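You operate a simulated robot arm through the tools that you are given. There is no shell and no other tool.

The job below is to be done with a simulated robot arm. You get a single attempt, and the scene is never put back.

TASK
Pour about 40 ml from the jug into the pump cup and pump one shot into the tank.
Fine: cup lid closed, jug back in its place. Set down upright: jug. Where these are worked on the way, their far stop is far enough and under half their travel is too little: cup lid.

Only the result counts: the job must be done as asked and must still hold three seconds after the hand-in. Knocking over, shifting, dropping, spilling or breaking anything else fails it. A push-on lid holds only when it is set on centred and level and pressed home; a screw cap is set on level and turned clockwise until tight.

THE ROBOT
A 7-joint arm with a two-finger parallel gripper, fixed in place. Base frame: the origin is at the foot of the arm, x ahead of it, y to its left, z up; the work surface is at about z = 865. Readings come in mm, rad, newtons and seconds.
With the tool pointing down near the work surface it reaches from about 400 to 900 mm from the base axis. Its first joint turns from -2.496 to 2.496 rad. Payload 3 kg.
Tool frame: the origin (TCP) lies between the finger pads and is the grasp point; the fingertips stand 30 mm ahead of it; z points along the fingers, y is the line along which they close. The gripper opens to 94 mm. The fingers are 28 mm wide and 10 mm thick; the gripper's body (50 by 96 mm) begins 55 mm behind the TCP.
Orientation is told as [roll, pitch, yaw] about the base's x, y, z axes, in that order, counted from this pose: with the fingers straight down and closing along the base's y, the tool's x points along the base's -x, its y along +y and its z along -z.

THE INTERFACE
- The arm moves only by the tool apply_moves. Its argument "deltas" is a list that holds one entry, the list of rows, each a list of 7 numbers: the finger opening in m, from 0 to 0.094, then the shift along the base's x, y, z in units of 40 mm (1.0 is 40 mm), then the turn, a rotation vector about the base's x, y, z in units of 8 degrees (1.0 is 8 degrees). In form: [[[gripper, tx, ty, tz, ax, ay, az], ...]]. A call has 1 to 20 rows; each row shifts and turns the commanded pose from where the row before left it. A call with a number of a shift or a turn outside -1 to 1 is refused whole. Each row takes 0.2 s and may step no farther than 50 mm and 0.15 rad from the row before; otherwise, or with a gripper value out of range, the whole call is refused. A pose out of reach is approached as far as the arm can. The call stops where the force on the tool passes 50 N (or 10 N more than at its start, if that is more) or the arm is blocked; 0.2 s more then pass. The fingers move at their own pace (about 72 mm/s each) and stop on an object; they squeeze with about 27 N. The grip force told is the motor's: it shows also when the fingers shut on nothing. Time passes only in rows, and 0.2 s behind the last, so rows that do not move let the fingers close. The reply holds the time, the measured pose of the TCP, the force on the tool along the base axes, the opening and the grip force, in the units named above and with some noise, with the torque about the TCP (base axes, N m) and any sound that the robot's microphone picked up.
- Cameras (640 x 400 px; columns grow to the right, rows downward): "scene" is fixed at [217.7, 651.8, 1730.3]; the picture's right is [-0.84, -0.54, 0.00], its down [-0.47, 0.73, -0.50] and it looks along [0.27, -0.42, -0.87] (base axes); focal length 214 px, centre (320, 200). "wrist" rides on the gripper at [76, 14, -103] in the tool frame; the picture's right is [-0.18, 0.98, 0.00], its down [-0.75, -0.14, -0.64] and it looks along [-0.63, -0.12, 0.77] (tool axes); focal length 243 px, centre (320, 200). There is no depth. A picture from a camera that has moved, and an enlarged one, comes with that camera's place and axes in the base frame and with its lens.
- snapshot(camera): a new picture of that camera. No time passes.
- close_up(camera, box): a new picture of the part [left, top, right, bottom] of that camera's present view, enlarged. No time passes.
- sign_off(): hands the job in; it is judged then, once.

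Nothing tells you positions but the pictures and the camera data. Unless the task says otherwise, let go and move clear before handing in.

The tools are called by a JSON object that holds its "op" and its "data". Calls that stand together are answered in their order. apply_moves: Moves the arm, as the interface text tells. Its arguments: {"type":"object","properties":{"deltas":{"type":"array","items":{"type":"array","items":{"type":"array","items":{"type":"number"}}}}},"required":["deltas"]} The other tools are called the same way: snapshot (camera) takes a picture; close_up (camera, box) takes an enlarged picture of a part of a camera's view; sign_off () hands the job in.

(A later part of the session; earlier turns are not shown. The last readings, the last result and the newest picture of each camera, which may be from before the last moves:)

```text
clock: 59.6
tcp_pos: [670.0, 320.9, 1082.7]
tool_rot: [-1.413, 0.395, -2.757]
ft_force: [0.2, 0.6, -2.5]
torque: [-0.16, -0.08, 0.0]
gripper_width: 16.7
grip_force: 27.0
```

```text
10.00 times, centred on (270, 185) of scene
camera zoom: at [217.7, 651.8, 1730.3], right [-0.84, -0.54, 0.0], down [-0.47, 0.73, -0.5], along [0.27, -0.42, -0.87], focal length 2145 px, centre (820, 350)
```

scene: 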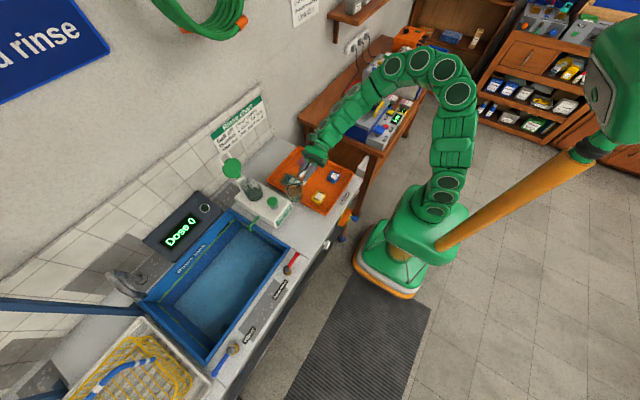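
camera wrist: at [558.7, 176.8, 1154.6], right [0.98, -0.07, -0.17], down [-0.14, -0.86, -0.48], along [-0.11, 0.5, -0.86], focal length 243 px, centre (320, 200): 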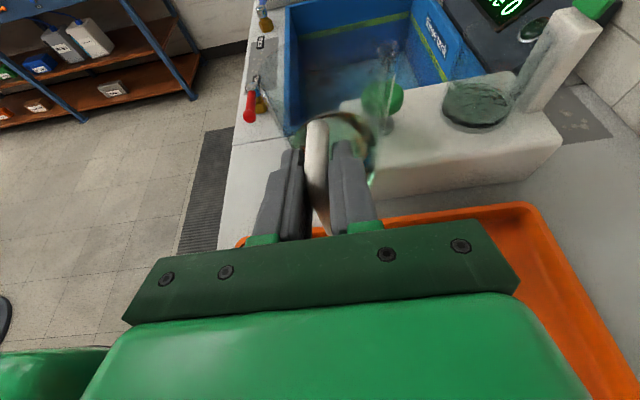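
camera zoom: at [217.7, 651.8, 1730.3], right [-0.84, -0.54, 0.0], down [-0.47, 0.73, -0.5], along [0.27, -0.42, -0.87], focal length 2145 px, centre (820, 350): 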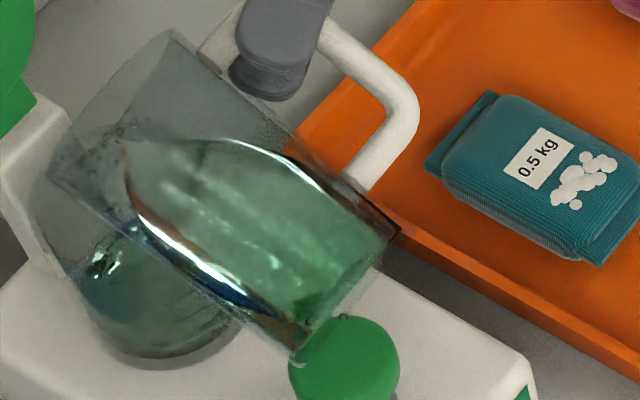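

The stream is thinning to drips at this angle. I'll zoom in on the marks against the level.

{"op": "close_up", "data": {"camera": "wrist", "box": [440, 60, 540, 140]}}

```text
5.00 times, centred on (490, 100) of wrist
camera zoom: at [772.6, 251.3, 1114.6], right [0.25, -0.07, -0.97], down [-0.5, -0.86, -0.07], along [-0.83, 0.5, -0.24], focal length 1213 px, centre (-530, 700)
```

zoom: 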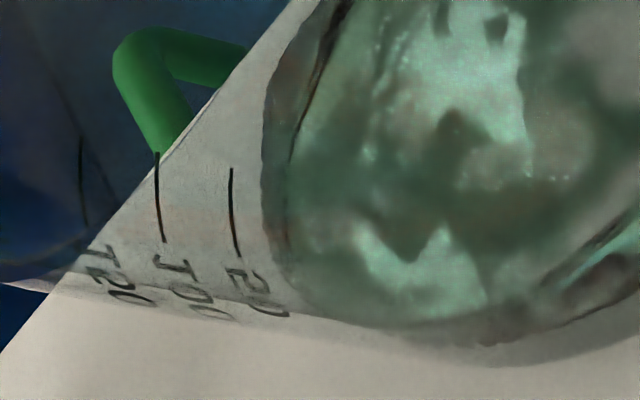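

The marks read directly now: the surface is roughly 20 ml below the 50 mark. Before topping up, I'll take the jug back upright to the viewing spot and check its own level.

{"op": "apply_moves", "data": {"deltas": [[[0.0, -0.05, 0, 0, 0, -0.7, 0], [0.0, -0.05, 0, 0.1, 0, -0.7, 0], [0.0, -0.1, 0, 0.29, 0, -0.6, 0], [0.0, -0.3, 0, 0.3, 0, -0.6, 0], [0.0, -0.5, 0, 0, 0, -0.6, 0], [0.0, -0.5, -0.1, 0, 0, -0.6, 0], [0.0, -0.5, -0.2, 0, 0, -0.6, 0], [0.0, -0.5, -0.3, 0, 0, -0.6, 0], [0.0, -0.4, -0.4, 0, 0, -0.6, 0], [0.0, -0.185, -0.4, -0.3, 0, -0.6, 0], [0.0, 0, -0.3, -0.4, 0, -0.6, 0], [0.0, 0, -0.18, -0.4, 0, -0.6, 0], [0.0, 0, 0, -0.3, 0, -0.5, 0], [0.0, 0, 0, -0.2, 0, -0.25, 0], [0.0, 0, 0, 0, 0, -0.1, 0], [0.0, 0, 0, 0, 0, 0, 0], [0.0, 0, 0, 0, 0, 0, 0], [0.0, 0, 0, 0, 0, 0, 0], [0.0, 0, 0, 0, 0, 0, 0], [0.0, 0, 0, 0, 0, 0, 0]]]}}

{"op": "apply_moves", "data": {"deltas": [[[0.0, 0, 0, 0, 0, 0, 0], [0.0, 0, 0, 0, 0, 0, 0], [0.0, 0, 0, 0, 0, 0, 0], [0.0, 0, 0, 0, 0, 0, 0], [0.0, 0, 0, 0, 0, 0, 0], [0.0, 0, 0, 0, 0, 0, 0], [0.0, 0, 0, 0, 0, 0, 0], [0.0, 0, 0, 0, 0, 0, 0]]]}}

{"op": "close_up", "data": {"camera": "wrist", "box": [220, 80, 420, 240]}}

{"op": "close_up", "data": {"camera": "wrist", "box": [270, 90, 400, 170]}}

{"op": "close_up", "data": {"camera": "wrist", "box": [420, 40, 540, 150]}}

{"op": "close_up", "data": {"camera": "scene", "box": [225, 150, 325, 220]}}

```text
clock: 63.8
tcp_pos: [547.0, 246.6, 1048.2]
tool_rot: [0.011, 1.215, -1.563]
ft_force: [0.0, -1.0, -2.9]
torque: [-0.11, 0.02, 0.0]
gripper_width: 17.0
grip_force: 26.6
```

```text
clock: 65.6
tcp_pos: [546.4, 246.2, 1048.6]
tool_rot: [0.011, 1.214, -1.563]
ft_force: [-0.8, -0.3, -1.9]
torque: [-0.11, -0.01, -0.01]
gripper_width: 16.8
grip_force: 26.7
```

```text
2.50 times, centred on (320, 160) of wrist
camera zoom: at [559.4, 175.7, 1154.8], right [0.98, -0.07, -0.17], down [-0.14, -0.86, -0.48], along [-0.11, 0.5, -0.86], focal length 606 px, centre (320, 300)
```

zoom: 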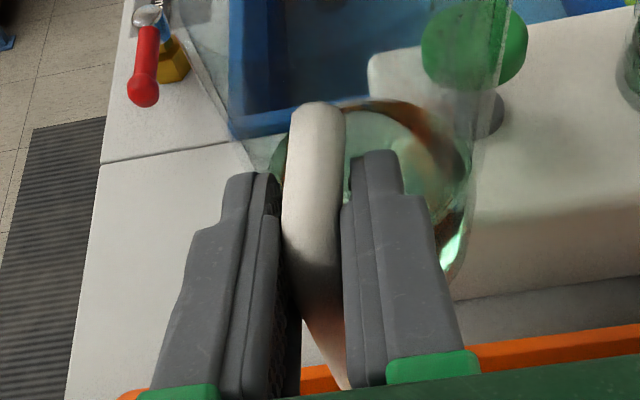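

```text
4.92 times, centred on (335, 130) of wrist
camera zoom: at [559.4, 175.7, 1154.8], right [0.98, -0.07, -0.17], down [-0.14, -0.86, -0.48], along [-0.11, 0.5, -0.86], focal length 1194 px, centre (246, 545)
```

zoom: 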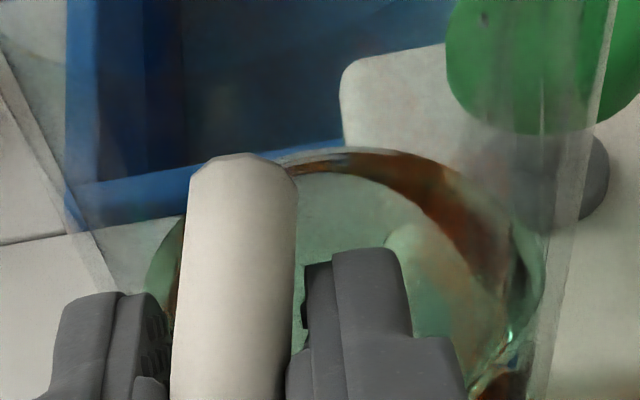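

```text
3.64 times, centred on (480, 95) of wrist
camera zoom: at [559.4, 175.7, 1154.8], right [0.98, -0.07, -0.17], down [-0.14, -0.86, -0.48], along [-0.11, 0.5, -0.86], focal length 882 px, centre (-262, 582)
```

zoom: 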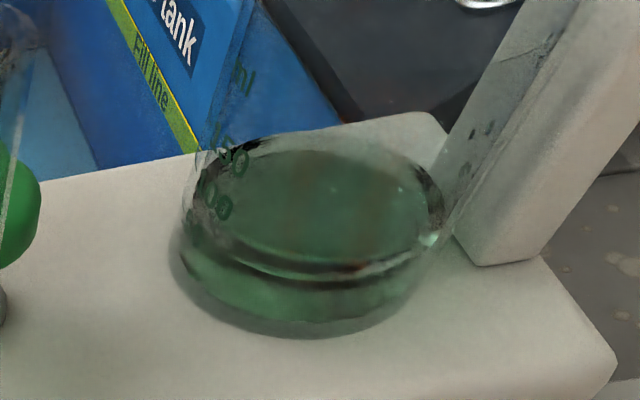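

```text
5.71 times, centred on (275, 185) of scene
camera zoom: at [217.7, 651.8, 1730.3], right [-0.84, -0.54, 0.0], down [-0.47, 0.73, -0.5], along [0.27, -0.42, -0.87], focal length 1226 px, centre (577, 286)
```

zoom: 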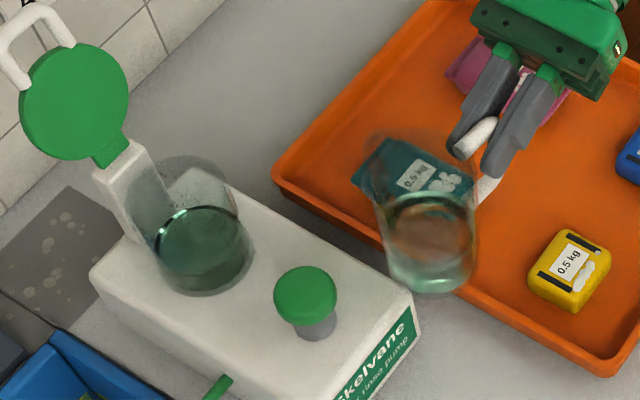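

The jug level has dropped by about three quarters of the 40 ml target, and the cup has clearly filled. I'll average more weight readings to cross-check.

{"op": "apply_moves", "data": {"deltas": [[[0.0, 0, 0, 0, 0, 0, 0]]]}}

{"op": "apply_moves", "data": {"deltas": [[[0.0, 0, 0, 0, 0, 0, 0]]]}}

{"op": "apply_moves", "data": {"deltas": [[[0.0, 0, 0, 0, 0, 0, 0]]]}}

{"op": "apply_moves", "data": {"deltas": [[[0.0, 0, 0, 0, 0, 0, 0]]]}}

{"op": "apply_moves", "data": {"deltas": [[[0.0, 0, 0, 0, 0, 0, 0]]]}}

{"op": "apply_moves", "data": {"deltas": [[[0.0, 0, 0, 0, 0, 0, 0]]]}}

{"op": "apply_moves", "data": {"deltas": [[[0.0, 0, 0, 0, 0, 0, 0]]]}}

{"op": "apply_moves", "data": {"deltas": [[[0.0, 0, 0, 0, 0, 0, 0]]]}}

{"op": "apply_moves", "data": {"deltas": [[[0.0, 0, 0, 0, 0, 0, 0]]]}}

{"op": "apply_moves", "data": {"deltas": [[[0.0, 0, 0, 0, 0, 0, 0]]]}}

{"op": "close_up", "data": {"camera": "wrist", "box": [270, 90, 400, 170]}}

{"op": "close_up", "data": {"camera": "wrist", "box": [430, 60, 510, 130]}}

{"op": "close_up", "data": {"camera": "scene", "box": [240, 170, 290, 205]}}

```text
clock: 66.0
tcp_pos: [546.3, 246.0, 1048.0]
tool_rot: [0.011, 1.216, -1.565]
ft_force: [-1.0, 0.4, -1.6]
torque: [-0.13, 0.02, 0.04]
gripper_width: 16.5
grip_force: 27.0
```

```text
clock: 66.4
tcp_pos: [544.8, 246.6, 1048.3]
tool_rot: [0.012, 1.218, -1.564]
ft_force: [0.5, 0.5, -1.4]
torque: [-0.16, 0.03, 0.01]
gripper_width: 16.8
grip_force: 27.1
```

```text
clock: 66.8
tcp_pos: [546.9, 246.5, 1048.1]
tool_rot: [0.012, 1.218, -1.564]
ft_force: [0.3, 0.2, -2.7]
torque: [-0.15, -0.01, -0.03]
gripper_width: 16.8
grip_force: 26.6
```

```text
clock: 67.2
tcp_pos: [546.2, 246.6, 1048.3]
tool_rot: [0.009, 1.216, -1.563]
ft_force: [-0.4, -0.6, -1.8]
torque: [-0.13, 0.03, -0.01]
gripper_width: 16.8
grip_force: 26.7
```

```text
clock: 67.6
tcp_pos: [545.0, 246.5, 1047.7]
tool_rot: [0.012, 1.216, -1.563]
ft_force: [-1.2, -0.1, -1.8]
torque: [-0.14, 0.02, 0.0]
gripper_width: 16.7
grip_force: 26.8
```

```text
clock: 68.0
tcp_pos: [545.8, 246.9, 1047.7]
tool_rot: [0.013, 1.216, -1.563]
ft_force: [-0.5, 0.0, -1.7]
torque: [-0.14, 0.03, -0.03]
gripper_width: 16.8
grip_force: 26.8
```

```text
clock: 68.4
tcp_pos: [545.9, 247.2, 1048.2]
tool_rot: [0.011, 1.217, -1.563]
ft_force: [-0.3, 0.1, -2.3]
torque: [-0.11, 0.0, 0.0]
gripper_width: 16.6
grip_force: 27.3
```

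```text
clock: 68.8
tcp_pos: [545.4, 246.8, 1048.1]
tool_rot: [0.01, 1.218, -1.565]
ft_force: [0.5, -0.3, -1.8]
torque: [-0.09, 0.02, 0.01]
gripper_width: 16.7
grip_force: 26.8
```

```text
clock: 69.2
tcp_pos: [546.3, 246.2, 1047.1]
tool_rot: [0.011, 1.218, -1.564]
ft_force: [-0.2, 0.7, -2.5]
torque: [-0.15, 0.0, 0.0]
gripper_width: 16.6
grip_force: 26.9
```

```text
clock: 69.6
tcp_pos: [546.1, 246.0, 1048.7]
tool_rot: [0.011, 1.216, -1.564]
ft_force: [1.0, 0.5, -1.7]
torque: [-0.13, 0.0, -0.01]
gripper_width: 16.9
grip_force: 27.3
```

```text
4.92 times, centred on (335, 130) of wrist
camera zoom: at [559.4, 175.7, 1154.8], right [0.98, -0.07, -0.17], down [-0.14, -0.86, -0.48], along [-0.11, 0.5, -0.86], focal length 1194 px, centre (246, 545)
```

zoom: 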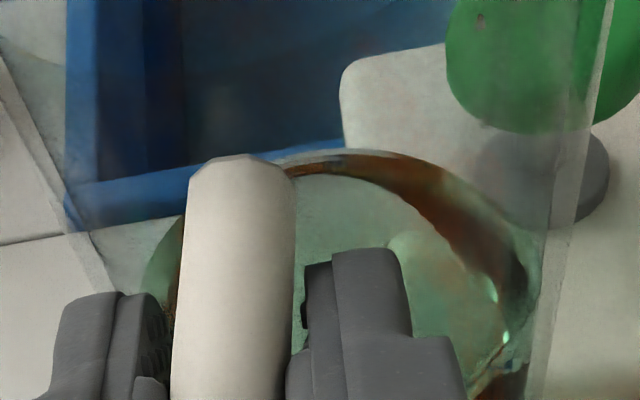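

```text
5.71 times, centred on (470, 95) of wrist
camera zoom: at [559.4, 175.7, 1154.8], right [0.98, -0.07, -0.17], down [-0.14, -0.86, -0.48], along [-0.11, 0.5, -0.86], focal length 1386 px, centre (-537, 800)
```

zoom: 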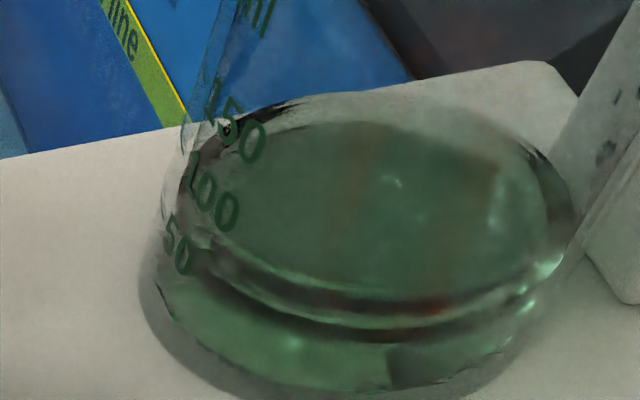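

```text
11.43 times, centred on (265, 188) of scene
camera zoom: at [217.7, 651.8, 1730.3], right [-0.84, -0.54, 0.0], down [-0.47, 0.73, -0.5], along [0.27, -0.42, -0.87], focal length 2451 px, centre (949, 343)
```

zoom: 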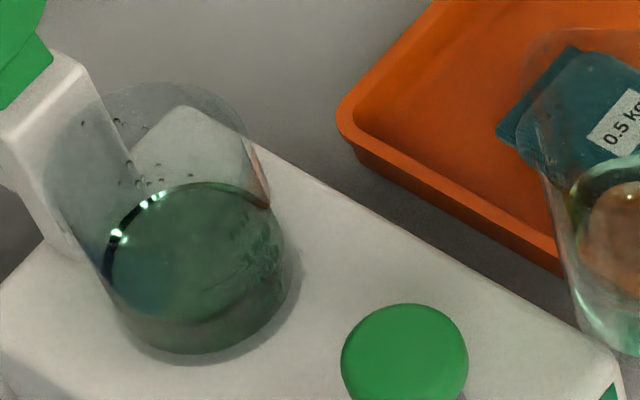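

The cup has risen about 10 mm since the interim view (about 41 ml). The jug level says roughly 34 ml and the weight roughly 45 ml, so about 40 ml has been poured. Now the jug goes back. First I'll check its attitude in the grip.

{"op": "close_up", "data": {"camera": "scene", "box": [270, 165, 320, 205]}}

{"op": "snapshot", "data": {"camera": "wrist"}}

```text
10.00 times, centred on (295, 185) of scene
camera zoom: at [217.7, 651.8, 1730.3], right [-0.84, -0.54, 0.0], down [-0.47, 0.73, -0.5], along [0.27, -0.42, -0.87], focal length 2145 px, centre (570, 350)
```

zoom: 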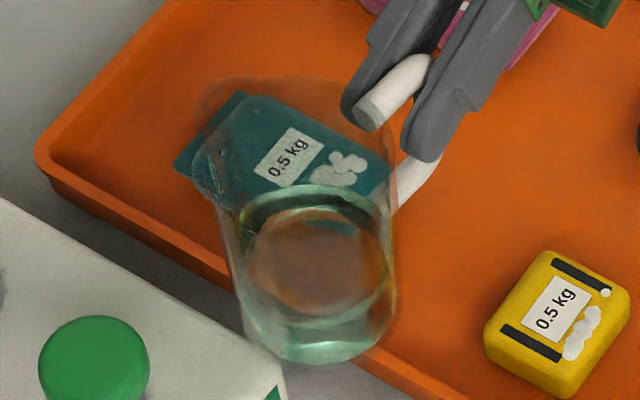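

```text
taken
camera wrist: at [559.4, 175.7, 1154.8], right [0.98, -0.07, -0.17], down [-0.14, -0.86, -0.48], along [-0.11, 0.5, -0.86], focal length 243 px, centre (320, 200)
```

wrist: 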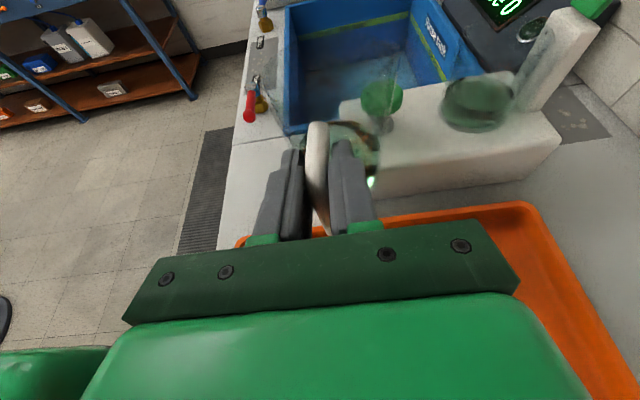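

The jug is upright but yawed about 8° clockwise in the grip. I'll carry it back while rotating the hand 8° counter-clockwise to compensate, then come down above its old spot.

{"op": "apply_moves", "data": {"deltas": [[[0.0, -0.1, 0, 0, 0, 0, 0.1], [0.0, -0.3, 0.05, 0, 0, 0, 0.2], [0.0, -0.4, 0.15, 0, 0, 0, 0.2], [0.0, -0.5, 0.3, 0, 0, 0, 0.2], [0.0, -0.4, 0.5, 0, 0, 0, 0.2], [0.0, -0.3, 0.5, 0, 0, 0, 0.1], [0.0, -0.2, 0.4, 0, 0, 0, 0], [0.0, -0.09, 0.2, -0.1, 0, 0, 0], [0.0, 0, 0.1, -0.3, 0, 0, 0], [0.0, 0, 0, -0.5, 0, 0, 0], [0.0, 0, 0, -0.5, 0, 0, 0], [0.0, 0, 0, -0.4, 0, 0, 0], [0.0, 0, 0, -0.28, 0, 0, 0], [0.0, 0, 0, 0, 0, 0, 0], [0.0, 0, 0, 0, 0, 0, 0]]]}}

{"op": "close_up", "data": {"camera": "scene", "box": [275, 200, 335, 250]}}

{"op": "snapshot", "data": {"camera": "wrist"}}

```text
clock: 72.8
tcp_pos: [454.2, 335.3, 964.3]
tool_rot: [0.008, 1.217, -1.424]
ft_force: [0.2, 0.5, -1.9]
torque: [-0.12, -0.01, 0.04]
gripper_width: 17.1
grip_force: 26.8
```

```text
8.00 times, centred on (305, 225) of scene
camera zoom: at [217.7, 651.8, 1730.3], right [-0.84, -0.54, 0.0], down [-0.47, 0.73, -0.5], along [0.27, -0.42, -0.87], focal length 1716 px, centre (440, 0)
```

zoom: 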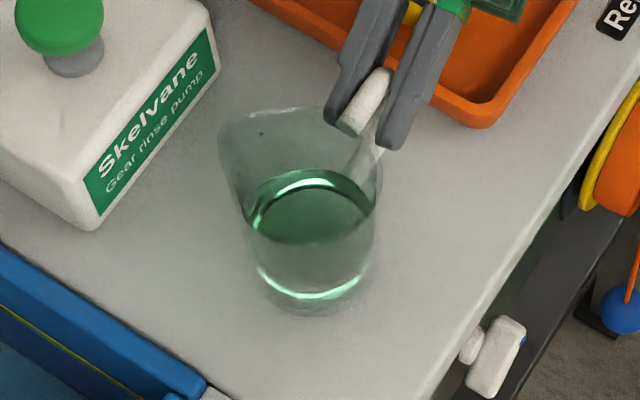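

```text
taken
camera wrist: at [477.0, 267.1, 1071.1], right [0.98, 0.07, -0.17], down [-0.02, -0.87, -0.48], along [-0.18, 0.48, -0.86], focal length 243 px, centre (320, 200)
```

wrist: 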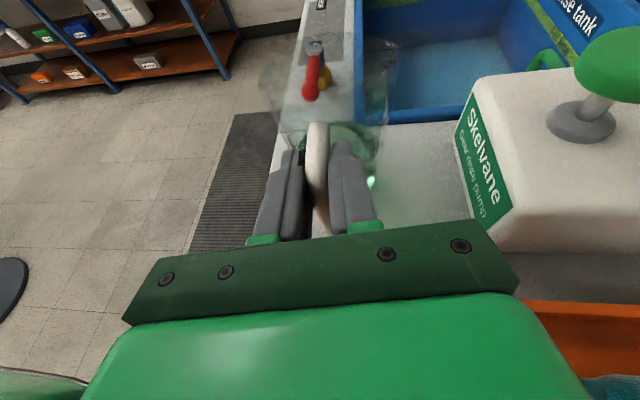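

The jug is about 15 mm above its original spot and within about 3 mm laterally. I'll lower gently with a small x correction.

{"op": "apply_moves", "data": {"deltas": [[[0.0, 0.07, 0, -0.15, 0, 0, 0], [0.0, 0, 0, -0.12, 0, 0, 0], [0.0, 0, 0, -0.05, 0, 0, 0], [0.0, 0, 0, 0, 0, 0, 0]]]}}

{"op": "apply_moves", "data": {"deltas": [[[0.0, 0, 0, -0.04, 0, 0, 0], [0.0, 0, 0, 0, 0, 0, 0]]]}}

{"op": "apply_moves", "data": {"deltas": [[[0.0, 0, 0, -0.03, 0, 0, 0], [0.0, 0, 0, 0, 0, 0, 0]]]}}

{"op": "close_up", "data": {"camera": "scene", "box": [275, 200, 335, 250]}}

```text
clock: 73.8
tcp_pos: [456.5, 336.2, 952.8]
tool_rot: [0.01, 1.217, -1.423]
ft_force: [3.0, -5.3, 16.4]
torque: [0.73, 0.3, -0.11]
gripper_width: 16.8
grip_force: 27.3
```

```text
clock: 74.4
tcp_pos: [456.5, 335.3, 950.5]
tool_rot: [0.01, 1.218, -1.424]
ft_force: [4.0, -6.4, 21.1]
torque: [0.67, 0.24, -0.12]
gripper_width: 16.9
grip_force: 27.6
```

```text
clock: 75.0
tcp_pos: [456.3, 335.6, 949.1]
tool_rot: [0.01, 1.218, -1.423]
ft_force: [5.7, -7.3, 25.9]
torque: [0.61, 0.23, -0.08]
gripper_width: 17.0
grip_force: 26.8
```

```text
8.00 times, centred on (305, 225) of scene
camera zoom: at [217.7, 651.8, 1730.3], right [-0.84, -0.54, 0.0], down [-0.47, 0.73, -0.5], along [0.27, -0.42, -0.87], focal length 1716 px, centre (440, 0)
```

zoom: 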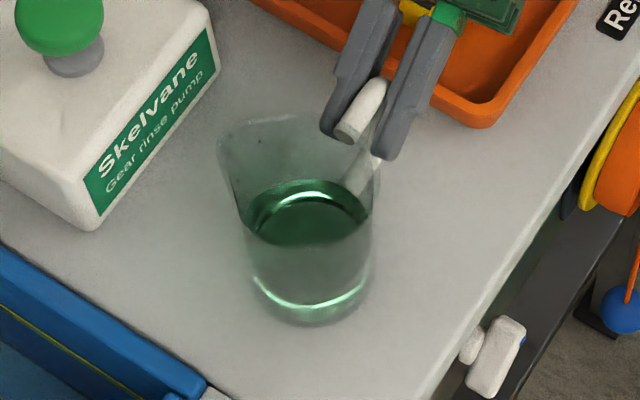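

The base touched down slightly early because the jug had sagged a few mm in the grip. I'll ease up to relieve the pressing force before letting go.

{"op": "apply_moves", "data": {"deltas": [[[0.0, 0, 0, 0.1, 0, 0, 0], [0.0, 0, 0, 0, 0, 0, 0]]]}}

{"op": "apply_moves", "data": {"deltas": [[[0.0, 0, 0, 0.03, 0, 0, 0], [0.0, 0, 0, 0, 0, 0, 0]]]}}

```text
clock: 75.6
tcp_pos: [456.9, 336.9, 952.9]
tool_rot: [0.008, 1.216, -1.425]
ft_force: [-0.9, 0.6, -2.6]
torque: [-0.14, 0.0, -0.02]
gripper_width: 17.0
grip_force: 26.8
```

```text
clock: 76.2
tcp_pos: [456.6, 336.2, 954.5]
tool_rot: [0.009, 1.215, -1.424]
ft_force: [0.6, -1.1, -2.9]
torque: [-0.17, 0.02, 0.0]
gripper_width: 16.8
grip_force: 27.1
```

{"op": "apply_moves", "data": {"deltas": [[[0.0, 0, 0, -0.05, 0, 0, 0], [0.0, 0, 0, 0, 0, 0, 0]]]}}

{"op": "apply_moves", "data": {"deltas": [[[0.0, 0, 0, -0.025, 0, 0, 0], [0.0, 0, 0, 0, 0, 0, 0]]]}}

```text
clock: 76.8
tcp_pos: [457.2, 335.7, 951.6]
tool_rot: [0.009, 1.216, -1.424]
ft_force: [-0.6, -0.4, -2.2]
torque: [-0.18, 0.02, -0.05]
gripper_width: 16.8
grip_force: 26.7
```

```text
clock: 77.4
tcp_pos: [457.0, 335.8, 949.9]
tool_rot: [0.008, 1.216, -1.424]
ft_force: [0.3, -0.3, -2.0]
torque: [-0.11, 0.0, -0.01]
gripper_width: 16.8
grip_force: 26.9
```

{"op": "apply_moves", "data": {"deltas": [[[0.0, 0, 0, -0.02, 0, 0, 0], [0.0, 0, 0, 0, 0, 0, 0]]]}}

{"op": "apply_moves", "data": {"deltas": [[[0.0, 0, 0, -0.02, 0, 0, 0], [0.0, 0, 0, 0, 0, 0, 0]]]}}

```text
clock: 78.0
tcp_pos: [456.4, 334.3, 949.9]
tool_rot: [0.009, 1.218, -1.424]
ft_force: [0.1, 0.2, -1.4]
torque: [-0.12, -0.03, 0.0]
gripper_width: 17.1
grip_force: 27.1
```

```text
clock: 78.6
tcp_pos: [457.3, 334.3, 948.3]
tool_rot: [0.009, 1.216, -1.423]
ft_force: [0.1, -0.3, -2.4]
torque: [-0.13, -0.02, 0.01]
gripper_width: 16.8
grip_force: 26.7
```

{"op": "apply_moves", "data": {"deltas": [[[0.0, 0, 0, -0.02, 0, 0, 0], [0.0, 0, 0, 0, 0, 0, 0]]]}}

{"op": "apply_moves", "data": {"deltas": [[[0.0, 0, 0, -0.015, 0, 0, 0], [0.0, 0, 0, 0, 0, 0, 0]]]}}

{"op": "close_up", "data": {"camera": "scene", "box": [275, 200, 335, 250]}}

```text
clock: 79.2
tcp_pos: [457.8, 335.5, 949.7]
tool_rot: [0.01, 1.218, -1.424]
ft_force: [3.1, -2.2, 13.5]
torque: [0.46, 0.14, -0.08]
gripper_width: 16.8
grip_force: 26.6
```

```text
clock: 79.8
tcp_pos: [457.4, 336.0, 948.3]
tool_rot: [0.01, 1.218, -1.425]
ft_force: [6.4, -8.3, 27.7]
torque: [0.48, 0.13, -0.07]
gripper_width: 16.7
grip_force: 26.8
```

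```text
8.00 times, centred on (305, 225) of scene
camera zoom: at [217.7, 651.8, 1730.3], right [-0.84, -0.54, 0.0], down [-0.47, 0.73, -0.5], along [0.27, -0.42, -0.87], focal length 1716 px, centre (440, 0)
```

zoom: 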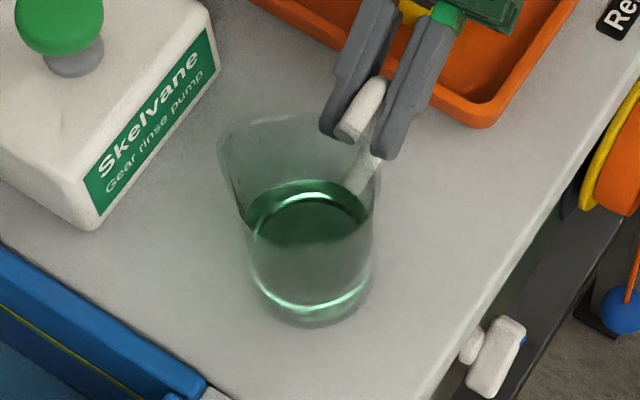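

Contact is well located now. I'll relieve to a light touch and open the fingers.

{"op": "apply_moves", "data": {"deltas": [[[0.0, 0, 0, 0.02, 0, 0, 0], [0.0, 0, 0, 0, 0, 0, 0]]]}}

{"op": "apply_moves", "data": {"deltas": [[[0.018, 0, 0, 0, 0, 0, 0], [0.022, 0, 0, 0, 0, 0, 0], [0.03, 0, 0, 0, 0, 0, 0], [0.04, 0, 0, 0, 0, 0, 0], [0.05, 0, 0, 0, 0, 0, 0], [0.05, 0, 0, 0, 0, 0, 0]]]}}

{"op": "close_up", "data": {"camera": "scene", "box": [275, 200, 335, 250]}}

{"op": "close_up", "data": {"camera": "wrist", "box": [220, 80, 420, 240]}}

```text
clock: 80.4
tcp_pos: [457.7, 335.9, 948.5]
tool_rot: [0.008, 1.217, -1.424]
ft_force: [2.2, -0.6, 11.0]
torque: [0.37, 0.14, -0.05]
gripper_width: 16.8
grip_force: 27.4
```

```text
clock: 81.8
tcp_pos: [457.6, 336.8, 950.0]
tool_rot: [0.01, 1.217, -1.424]
ft_force: [1.2, 0.6, -0.1]
torque: [0.01, 0.01, 0.01]
gripper_width: 50.0
grip_force: 0.2
```

```text
8.00 times, centred on (305, 225) of scene
camera zoom: at [217.7, 651.8, 1730.3], right [-0.84, -0.54, 0.0], down [-0.47, 0.73, -0.5], along [0.27, -0.42, -0.87], focal length 1716 px, centre (440, 0)
```

zoom: 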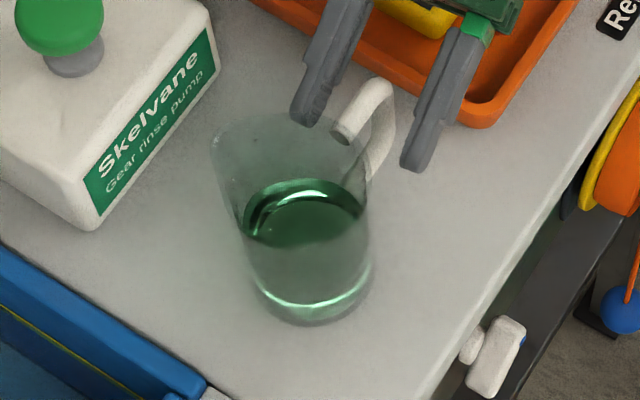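

```text
2.50 times, centred on (320, 160) of wrist
camera zoom: at [480.7, 267.2, 1055.5], right [0.98, 0.07, -0.17], down [-0.02, -0.87, -0.48], along [-0.18, 0.48, -0.86], focal length 606 px, centre (320, 300)
```

zoom: 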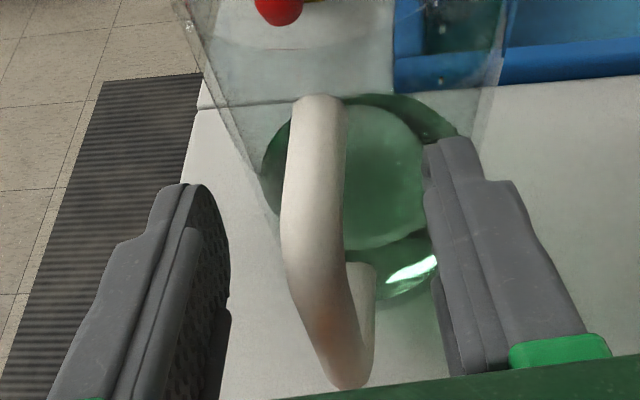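

The jug stands upright in its old place to within a couple of mm. The jug had sagged slightly in the grip, which may have biased my level estimate. So I'll retreat to exactly the earlier pre-grasp viewpoint and compare the resting levels directly.

{"op": "apply_moves", "data": {"deltas": [[[0.05, 0.09, -0.65, 0, 0, 0, 0], [0.05, 0.09, -0.65, 0, 0, 0, 0], [0.05, 0, -0.6, 0.3, 0, 0, 0], [0.05, -0.15, 0, 0.5, 0, 0, -0.5], [0.05, -0.16, 0, 0.59, 0, 0, -0.5], [0.05, 0, 0, 0, 0, 0, 0]]]}}

{"op": "close_up", "data": {"camera": "wrist", "box": [260, 50, 420, 200]}}

{"op": "close_up", "data": {"camera": "scene", "box": [275, 200, 335, 250]}}

{"op": "close_up", "data": {"camera": "scene", "box": [240, 170, 290, 205]}}

```text
clock: 83.2
tcp_pos: [452.9, 259.6, 1005.6]
tool_rot: [0.011, 1.216, -1.564]
ft_force: [0.4, 0.2, -0.8]
torque: [-0.03, 0.0, 0.03]
gripper_width: 50.1
grip_force: 0.0
```

```text
2.67 times, centred on (340, 125) of wrist
camera zoom: at [465.8, 188.1, 1112.1], right [0.98, -0.07, -0.17], down [-0.14, -0.86, -0.48], along [-0.11, 0.5, -0.86], focal length 647 px, centre (267, 400)
```

zoom: 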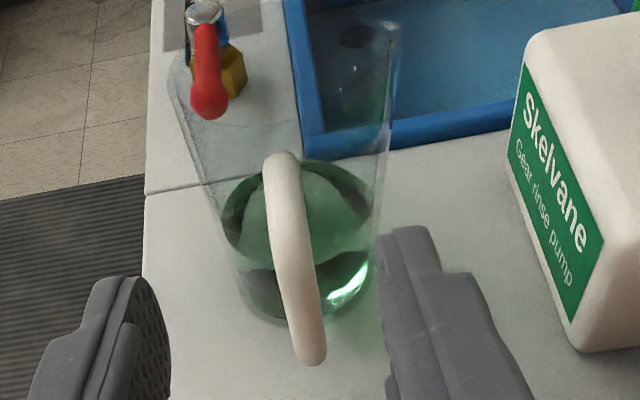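

```text
8.00 times, centred on (305, 225) of scene
camera zoom: at [217.7, 651.8, 1730.3], right [-0.84, -0.54, 0.0], down [-0.47, 0.73, -0.5], along [0.27, -0.42, -0.87], focal length 1716 px, centre (440, 0)
```

zoom: 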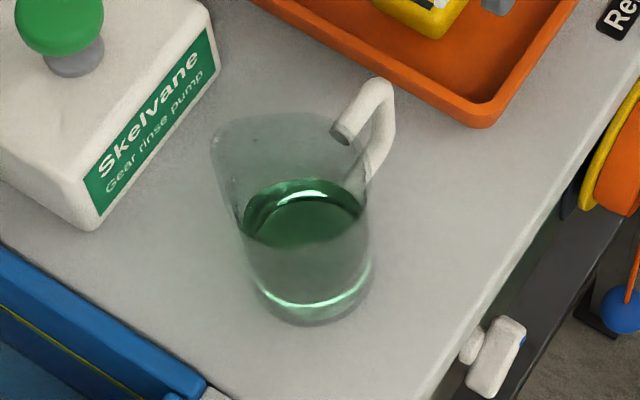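

```text
11.43 times, centred on (265, 188) of scene
camera zoom: at [217.7, 651.8, 1730.3], right [-0.84, -0.54, 0.0], down [-0.47, 0.73, -0.5], along [0.27, -0.42, -0.87], focal length 2451 px, centre (949, 343)
```

zoom: 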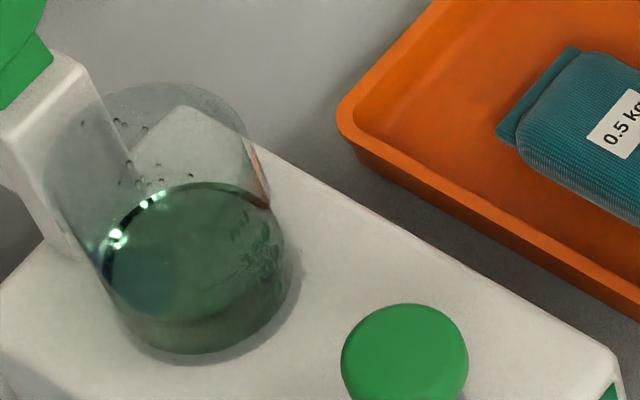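

The jug's resting level fell about 9 mm, or roughly 30 ml, so I may be slightly short. I'll get the best measurement by returning to the exact side view of the cup I recorded at the start.

{"op": "apply_moves", "data": {"deltas": [[[0.0, 0.7, 0, 0, 0.833, 0, 0], [0.0, 0.8, 0, 0, 0.833, 0, 0], [0.0, 0.8, 0, 0, 0.834, 0, 0], [0.0, 0.8, 0, -0.1, 0, 0, 0], [0.0, 0.8, -0.1, -0.1, 0, 0, 0], [0.0, 0.745, 0, -0.07, 0, 0, 0], [0.0, 0, 0, 0, 0, 0, 0]]]}}

{"op": "close_up", "data": {"camera": "wrist", "box": [350, 90, 450, 170]}}

{"op": "close_up", "data": {"camera": "wrist", "box": [270, 20, 510, 170]}}

{"op": "close_up", "data": {"camera": "wrist", "box": [120, 140, 260, 250]}}

```text
clock: 84.8
tcp_pos: [640.5, 255.8, 993.1]
tool_rot: [0.561, 1.565, -1.011]
ft_force: [-0.2, 0.0, -0.4]
torque: [0.0, 0.05, 0.0]
gripper_width: 0.0
grip_force: 26.9
```

```text
5.00 times, centred on (400, 130) of wrist
camera zoom: at [653.8, 152.2, 1070.4], right [0.98, 0.0, -0.18], down [-0.14, -0.65, -0.75], along [-0.11, 0.76, -0.63], focal length 1213 px, centre (-80, 550)
```

zoom: 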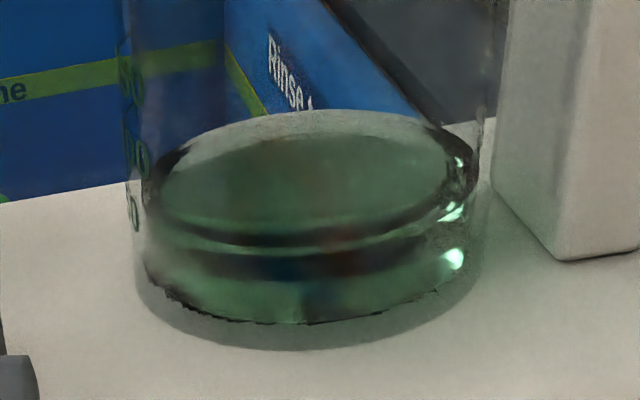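

```text
2.67 times, centred on (390, 95) of wrist
camera zoom: at [653.8, 152.2, 1070.4], right [0.98, 0.0, -0.18], down [-0.14, -0.65, -0.75], along [-0.11, 0.76, -0.63], focal length 647 px, centre (133, 480)
```

zoom: 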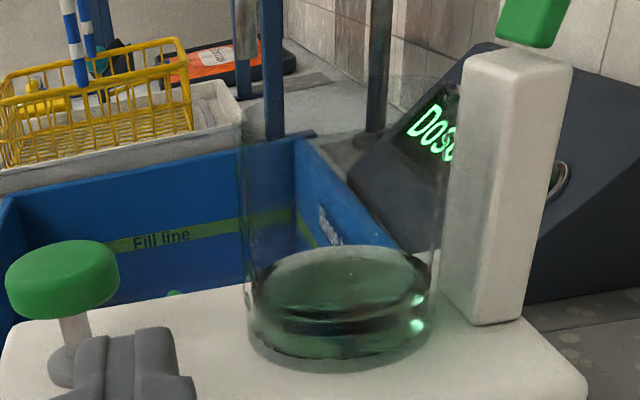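

```text
3.64 times, centred on (190, 195) of wrist
camera zoom: at [653.8, 152.2, 1070.4], right [0.98, 0.0, -0.18], down [-0.14, -0.65, -0.75], along [-0.11, 0.76, -0.63], focal length 882 px, centre (793, 218)
```

zoom: 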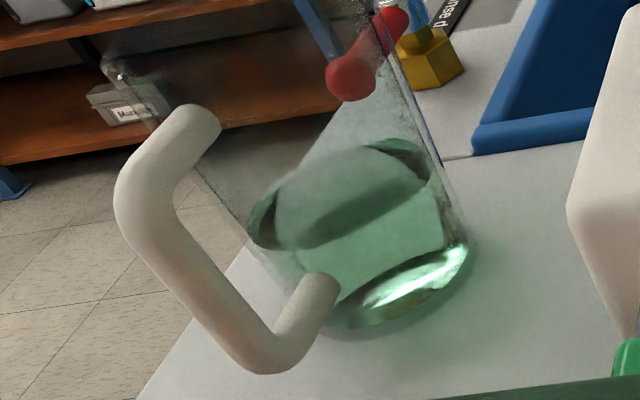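

Comparing jug views from the same pose, the surface dropped about 8.7–9 mm, so about 29–30 ml has left the jug. I want about 10 ml more. I'll first take an empty-hand baseline of the cup marks from the exact pouring pose (66°), so I can meter the top-up.

{"op": "apply_moves", "data": {"deltas": [[[0.0, 0.2, 0, 0.75, -0.833, 0, 0], [0.0, 0.2, 0, 0.75, -0.833, 0, 0], [0.0, 0.19, 0, 0.76, -0.834, 0, 0], [0.0, 0.1, 0.56, 0, 0, 0.75, 0], [0.0, 0.1, 0.56, 0, 0, 0.75, 0], [0.0, 0, 0.56, 0, 0, 0.75, 0], [0.0, 0, 0, 0, 0, 0.75, 0], [0.0, 0, 0, 0, 0, 0.75, 0], [0.0, 0, 0, 0, 0, 0.75, 0], [0.0, 0, 0, 0, 0, 0.75, 0], [0.0, 0, 0, 0, 0, 0.75, 0], [0.0, 0, 0, 0, 0, 0.75, 0], [0.0, 0, 0, 0, 0, 0.75, 0], [0.0, 0, 0, 0, 0, 0.75, 0], [0.0, 0, 0, 0, 0, 0, 0]]]}}

{"op": "close_up", "data": {"camera": "wrist", "box": [440, 60, 540, 140]}}

{"op": "close_up", "data": {"camera": "wrist", "box": [320, 0, 600, 170]}}

```text
clock: 88.0
tcp_pos: [668.5, 323.3, 1084.4]
tool_rot: [-1.412, 0.393, -2.756]
ft_force: [0.4, 0.1, -0.1]
torque: [0.0, 0.01, 0.04]
gripper_width: 0.2
grip_force: 27.0
```

```text
5.00 times, centred on (490, 100) of wrist
camera zoom: at [772.4, 251.4, 1114.5], right [0.24, -0.07, -0.97], down [-0.5, -0.86, -0.07], along [-0.83, 0.5, -0.24], focal length 1213 px, centre (-530, 700)
```

zoom: 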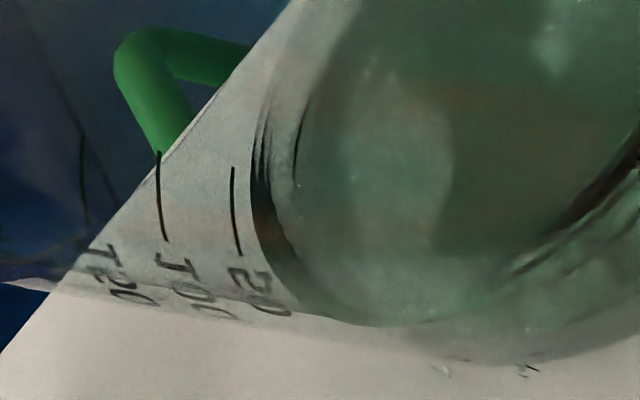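

```text
2.29 times, centred on (460, 85) of wrist
camera zoom: at [772.4, 251.4, 1114.5], right [0.24, -0.07, -0.97], down [-0.5, -0.86, -0.07], along [-0.83, 0.5, -0.24], focal length 555 px, centre (0, 463)
```

zoom: 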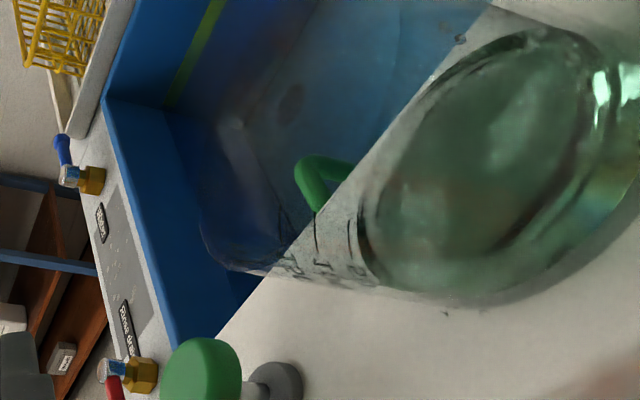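

This baseline shows the surface edge at about column 255, with the 50 tick at 233 and 75 px per 50 ml. About 12 ml more should move it roughly 18 px. I'll fetch the jug again the same way.

{"op": "apply_moves", "data": {"deltas": [[[0.05, -0.494, -0.144, -0.08, 0, -0.75, 0], [0.05, -0.494, -0.144, -0.08, 0, -0.75, 0], [0.05, -0.494, -0.144, -0.08, 0, -0.75, 0], [0.05, -0.494, -0.144, -0.08, 0, -0.75, 0], [0.05, -0.494, -0.144, -0.08, 0, -0.75, 0], [0.05, -0.494, -0.144, -0.08, 0, -0.75, 0], [0.05, -0.494, -0.144, -0.08, 0, -0.75, 0], [0.05, -0.494, -0.144, -0.08, 0, -0.75, 0], [0.05, -0.494, -0.144, -0.08, 0, -0.75, 0], [0.05, -0.494, -0.144, -0.08, 0, -0.75, 0], [0.05, -0.494, -0.144, -0.08, 0, -0.75, 0], [0.05, 0, 0, -0.555, 0, 0, 0], [0.05, 0, 0, -0.555, 0, 0, 0], [0.05, 0, 0, 0, 0, 0, 0]]]}}

{"op": "close_up", "data": {"camera": "wrist", "box": [260, 50, 420, 200]}}

```text
clock: 91.0
tcp_pos: [450.7, 260.4, 1006.1]
tool_rot: [0.013, 1.218, -1.561]
ft_force: [0.2, 0.3, -0.9]
torque: [-0.01, 0.02, 0.03]
gripper_width: 50.0
grip_force: 0.1
```

```text
2.67 times, centred on (340, 125) of wrist
camera zoom: at [464.7, 189.7, 1113.2], right [0.98, -0.07, -0.17], down [-0.14, -0.86, -0.48], along [-0.11, 0.5, -0.86], focal length 647 px, centre (267, 400)
```

zoom: 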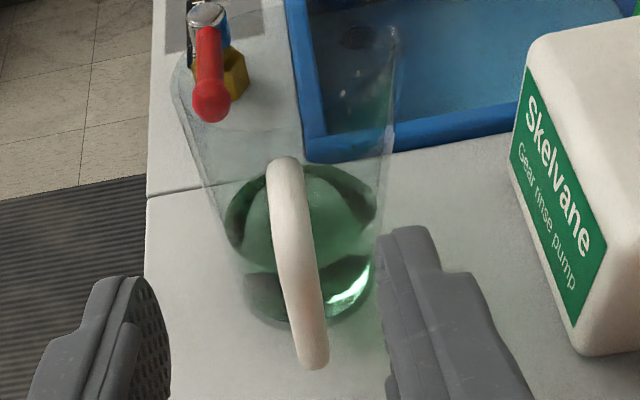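

{"op": "apply_moves", "data": {"deltas": [[[0.05, 0.09, 0, -0.7, 0, 0, 0], [0.05, 0, 0, -0.7, 0, 0, 0], [0.05, 0, 0.65, 0, 0, 0, 0], [0.05, 0, 0.65, 0, 0, 0, 0], [0.05, 0, 0.62, 0, 0, 0, 0], [0.03, 0, 0, 0, 0, 0, 0], [0.018, 0, 0, 0, 0, 0, 0], [0.008, 0, 0, 0, 0, 0, 0], [0.0, 0, 0, 0, 0, 0, 0], [0.0, 0, 0, 0, 0, 0, 0], [0.0, 0, 0, 0, 0, 0, 0]]]}}

{"op": "close_up", "data": {"camera": "wrist", "box": [220, 80, 420, 240]}}

{"op": "close_up", "data": {"camera": "scene", "box": [275, 200, 335, 250]}}

```text
clock: 93.4
tcp_pos: [456.1, 334.9, 949.1]
tool_rot: [0.008, 1.217, -1.565]
ft_force: [0.2, 1.4, 1.9]
torque: [0.31, 0.15, -0.03]
gripper_width: 16.6
grip_force: 26.9
```

```text
2.50 times, centred on (320, 160) of wrist
camera zoom: at [468.6, 264.4, 1056.4], right [0.98, -0.07, -0.17], down [-0.14, -0.86, -0.48], along [-0.11, 0.5, -0.86], focal length 606 px, centre (320, 300)
```

zoom: 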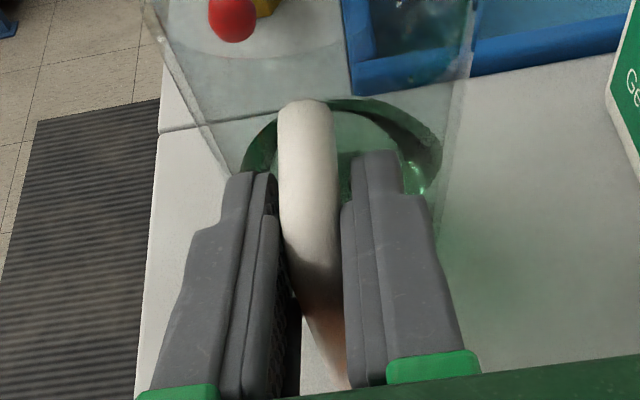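

```text
8.00 times, centred on (305, 225) of scene
camera zoom: at [217.7, 651.8, 1730.3], right [-0.84, -0.54, 0.0], down [-0.47, 0.73, -0.5], along [0.27, -0.42, -0.87], focal length 1716 px, centre (440, 0)
```

zoom: 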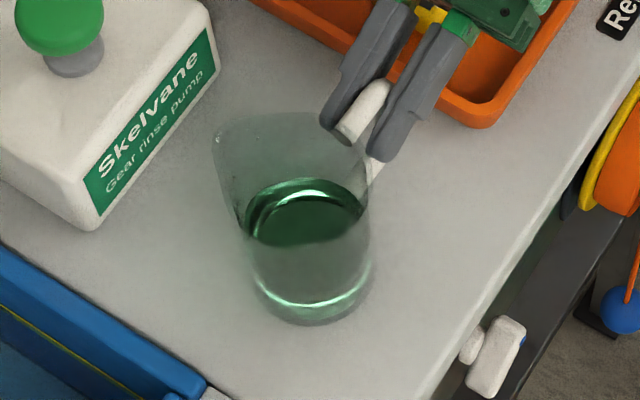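

Second grip is good. In this view the jug surface edge is at row 99 against 77 originally, confirming about 31 ml poured. I'll carry it over again.

{"op": "apply_moves", "data": {"deltas": [[[0.0, 0, 0, 0.2, 0, 0, 0], [0.0, 0, 0, 0.4, 0, 0, 0], [0.0, 0, 0, 0.6, 0, 0, 0], [0.0, 0, 0, 0.6, 0, 0, 0], [0.0, 0, 0, 0.6, 0, 0, 0], [0.0, 0, 0, 0.6, 0, 0, 0], [0.0, 0, 0, 0.6, 0, 0, 0], [0.0, 0.1, 0, 0.4, 0, 0, 0], [0.0, 0.3, -0.06, 0.08, 0, 0, 0], [0.0, 0.5, -0.06, 0, 0, 0, 0], [0.0, 0.6, -0.06, 0, 0, 0, 0], [0.0, 0.6, -0.06, 0, 0, 0, 0], [0.0, 0.6, -0.06, 0, 0, 0.2, 0], [0.0, 0.6, -0.04, 0, 0, 0.4, 0], [0.0, 0.5, 0, 0, 0, 0.6, 0], [0.0, 0.3, 0, 0, 0, 0.6, 0], [0.0, 0.07, 0, 0, 0, 0.6, 0], [0.0, 0, 0, 0, 0, 0.6, 0], [0.0, 0, 0, 0, 0, 0.6, 0], [0.0, 0, 0, 0, 0, 0.6, 0]]]}}

{"op": "close_up", "data": {"camera": "scene", "box": [225, 150, 325, 220]}}

```text
clock: 97.6
tcp_pos: [622.1, 322.5, 1112.8]
tool_rot: [-1.086, 0.898, -2.553]
ft_force: [0.9, 0.1, -2.4]
torque: [-0.12, -0.07, 0.04]
gripper_width: 16.6
grip_force: 26.9
```

```text
5.71 times, centred on (275, 185) of scene
camera zoom: at [217.7, 651.8, 1730.3], right [-0.84, -0.54, 0.0], down [-0.47, 0.73, -0.5], along [0.27, -0.42, -0.87], focal length 1226 px, centre (577, 286)
```

zoom: 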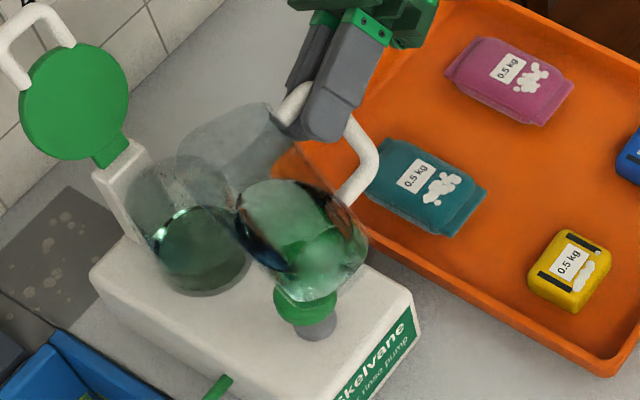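

{"op": "apply_moves", "data": {"deltas": [[[0.0, 0.2, 0, 0, 0, 0.3, 0], [0.0, 0.3, 0, 0, 0, 0.4, 0], [0.0, 0.3, 0, 0, 0, 0.4, 0], [0.0, 0.2, 0, 0, 0, 0.4, 0], [0.0, 0.125, 0, 0, 0, 0.4, 0], [0.0, 0, 0, -0.1, 0, 0.4, 0], [0.0, 0, 0, -0.2, 0, 0.4, 0], [0.0, 0, 0, -0.2, 0, 0.4, 0], [0.0, 0, 0, -0.15, 0, 0.3, 0], [0.0, 0, 0, -0.1175, 0, 0.15, 0], [0.0, 0, 0, 0, 0, 0, 0], [0.0, 0.025, 0, 0.0375, 0, 0.25, 0], [0.0, 0.025, 0, 0.0375, 0, 0.25, 0], [0.0, 0, 0, 0, 0, 0, 0], [0.0, 0, 0, 0, 0, 0, 0]]]}}

{"op": "close_up", "data": {"camera": "wrist", "box": [320, 0, 600, 170]}}

{"op": "close_up", "data": {"camera": "wrist", "box": [440, 60, 540, 140]}}

{"op": "close_up", "data": {"camera": "scene", "box": [240, 165, 300, 205]}}

```text
clock: 100.8
tcp_pos: [670.3, 322.4, 1085.0]
tool_rot: [-1.415, 0.393, -2.757]
ft_force: [-0.3, 0.0, -2.7]
torque: [-0.13, -0.09, 0.02]
gripper_width: 16.6
grip_force: 27.0
```

```text
2.29 times, centred on (460, 85) of wrist
camera zoom: at [771.5, 251.2, 1114.6], right [0.25, -0.07, -0.97], down [-0.5, -0.86, -0.07], along [-0.83, 0.5, -0.24], focal length 555 px, centre (0, 463)
```

zoom: 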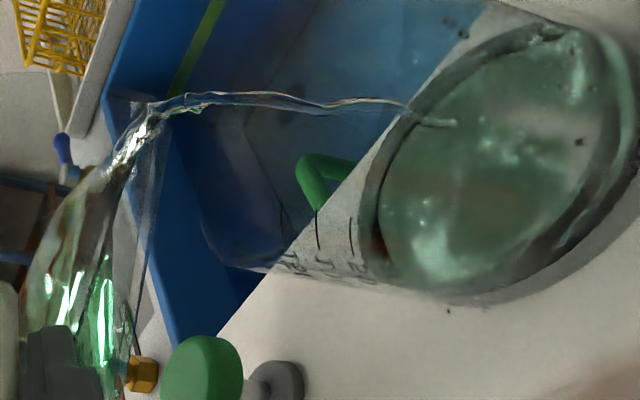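

```text
5.00 times, centred on (490, 100) of wrist
camera zoom: at [771.5, 251.2, 1114.6], right [0.25, -0.07, -0.97], down [-0.5, -0.86, -0.07], along [-0.83, 0.5, -0.24], focal length 1213 px, centre (-530, 700)
```

zoom: 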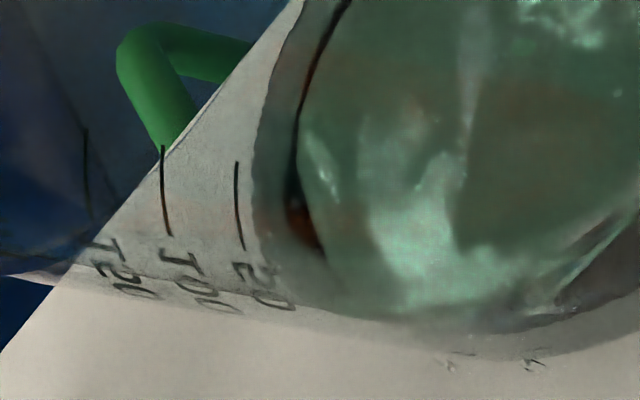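

```text
10.00 times, centred on (270, 185) of scene
camera zoom: at [217.7, 651.8, 1730.3], right [-0.84, -0.54, 0.0], down [-0.47, 0.73, -0.5], along [0.27, -0.42, -0.87], focal length 2145 px, centre (820, 350)
```

zoom: 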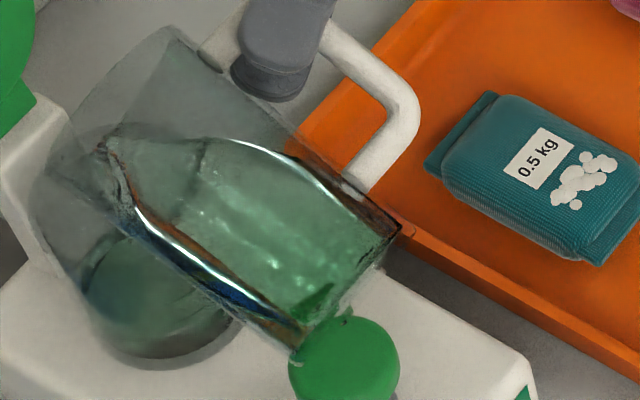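

It's already streaming at this angle. I'll hold just briefly and then cut the flow.

{"op": "apply_moves", "data": {"deltas": [[[0.0, 0, 0, 0, 0, 0, 0], [0.0, 0, 0, 0, 0, 0, 0], [0.0, -0.05, 0, -0.05, 0, -0.8, 0], [0.0, -0.05, 0, -0.05, 0, -0.8, 0], [0.0, 0, 0, 0, 0, 0, 0], [0.0, 0, 0, 0, 0, 0, 0], [0.0, 0, 0, 0, 0, 0, 0]]]}}

{"op": "close_up", "data": {"camera": "wrist", "box": [380, 0, 640, 170]}}

```text
clock: 102.4
tcp_pos: [664.3, 322.4, 1080.3]
tool_rot: [-1.313, 0.598, -2.708]
ft_force: [0.3, -0.3, -2.2]
torque: [-0.12, -0.06, -0.01]
gripper_width: 16.6
grip_force: 27.2
```

```text
2.35 times, centred on (510, 85) of wrist
camera zoom: at [758.2, 251.2, 1132.8], right [0.45, -0.07, -0.89], down [-0.47, -0.86, -0.18], along [-0.76, 0.5, -0.42], focal length 571 px, centre (-127, 471)
```

zoom: 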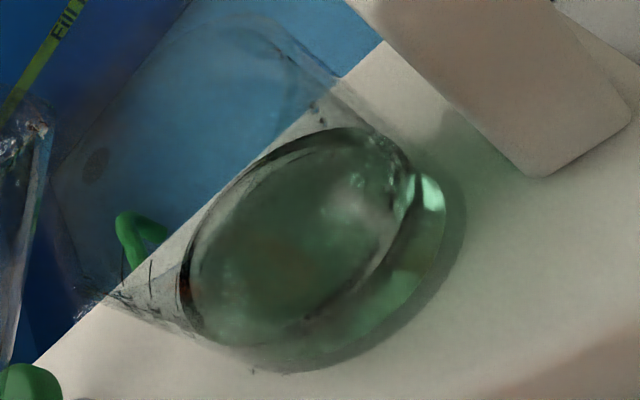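

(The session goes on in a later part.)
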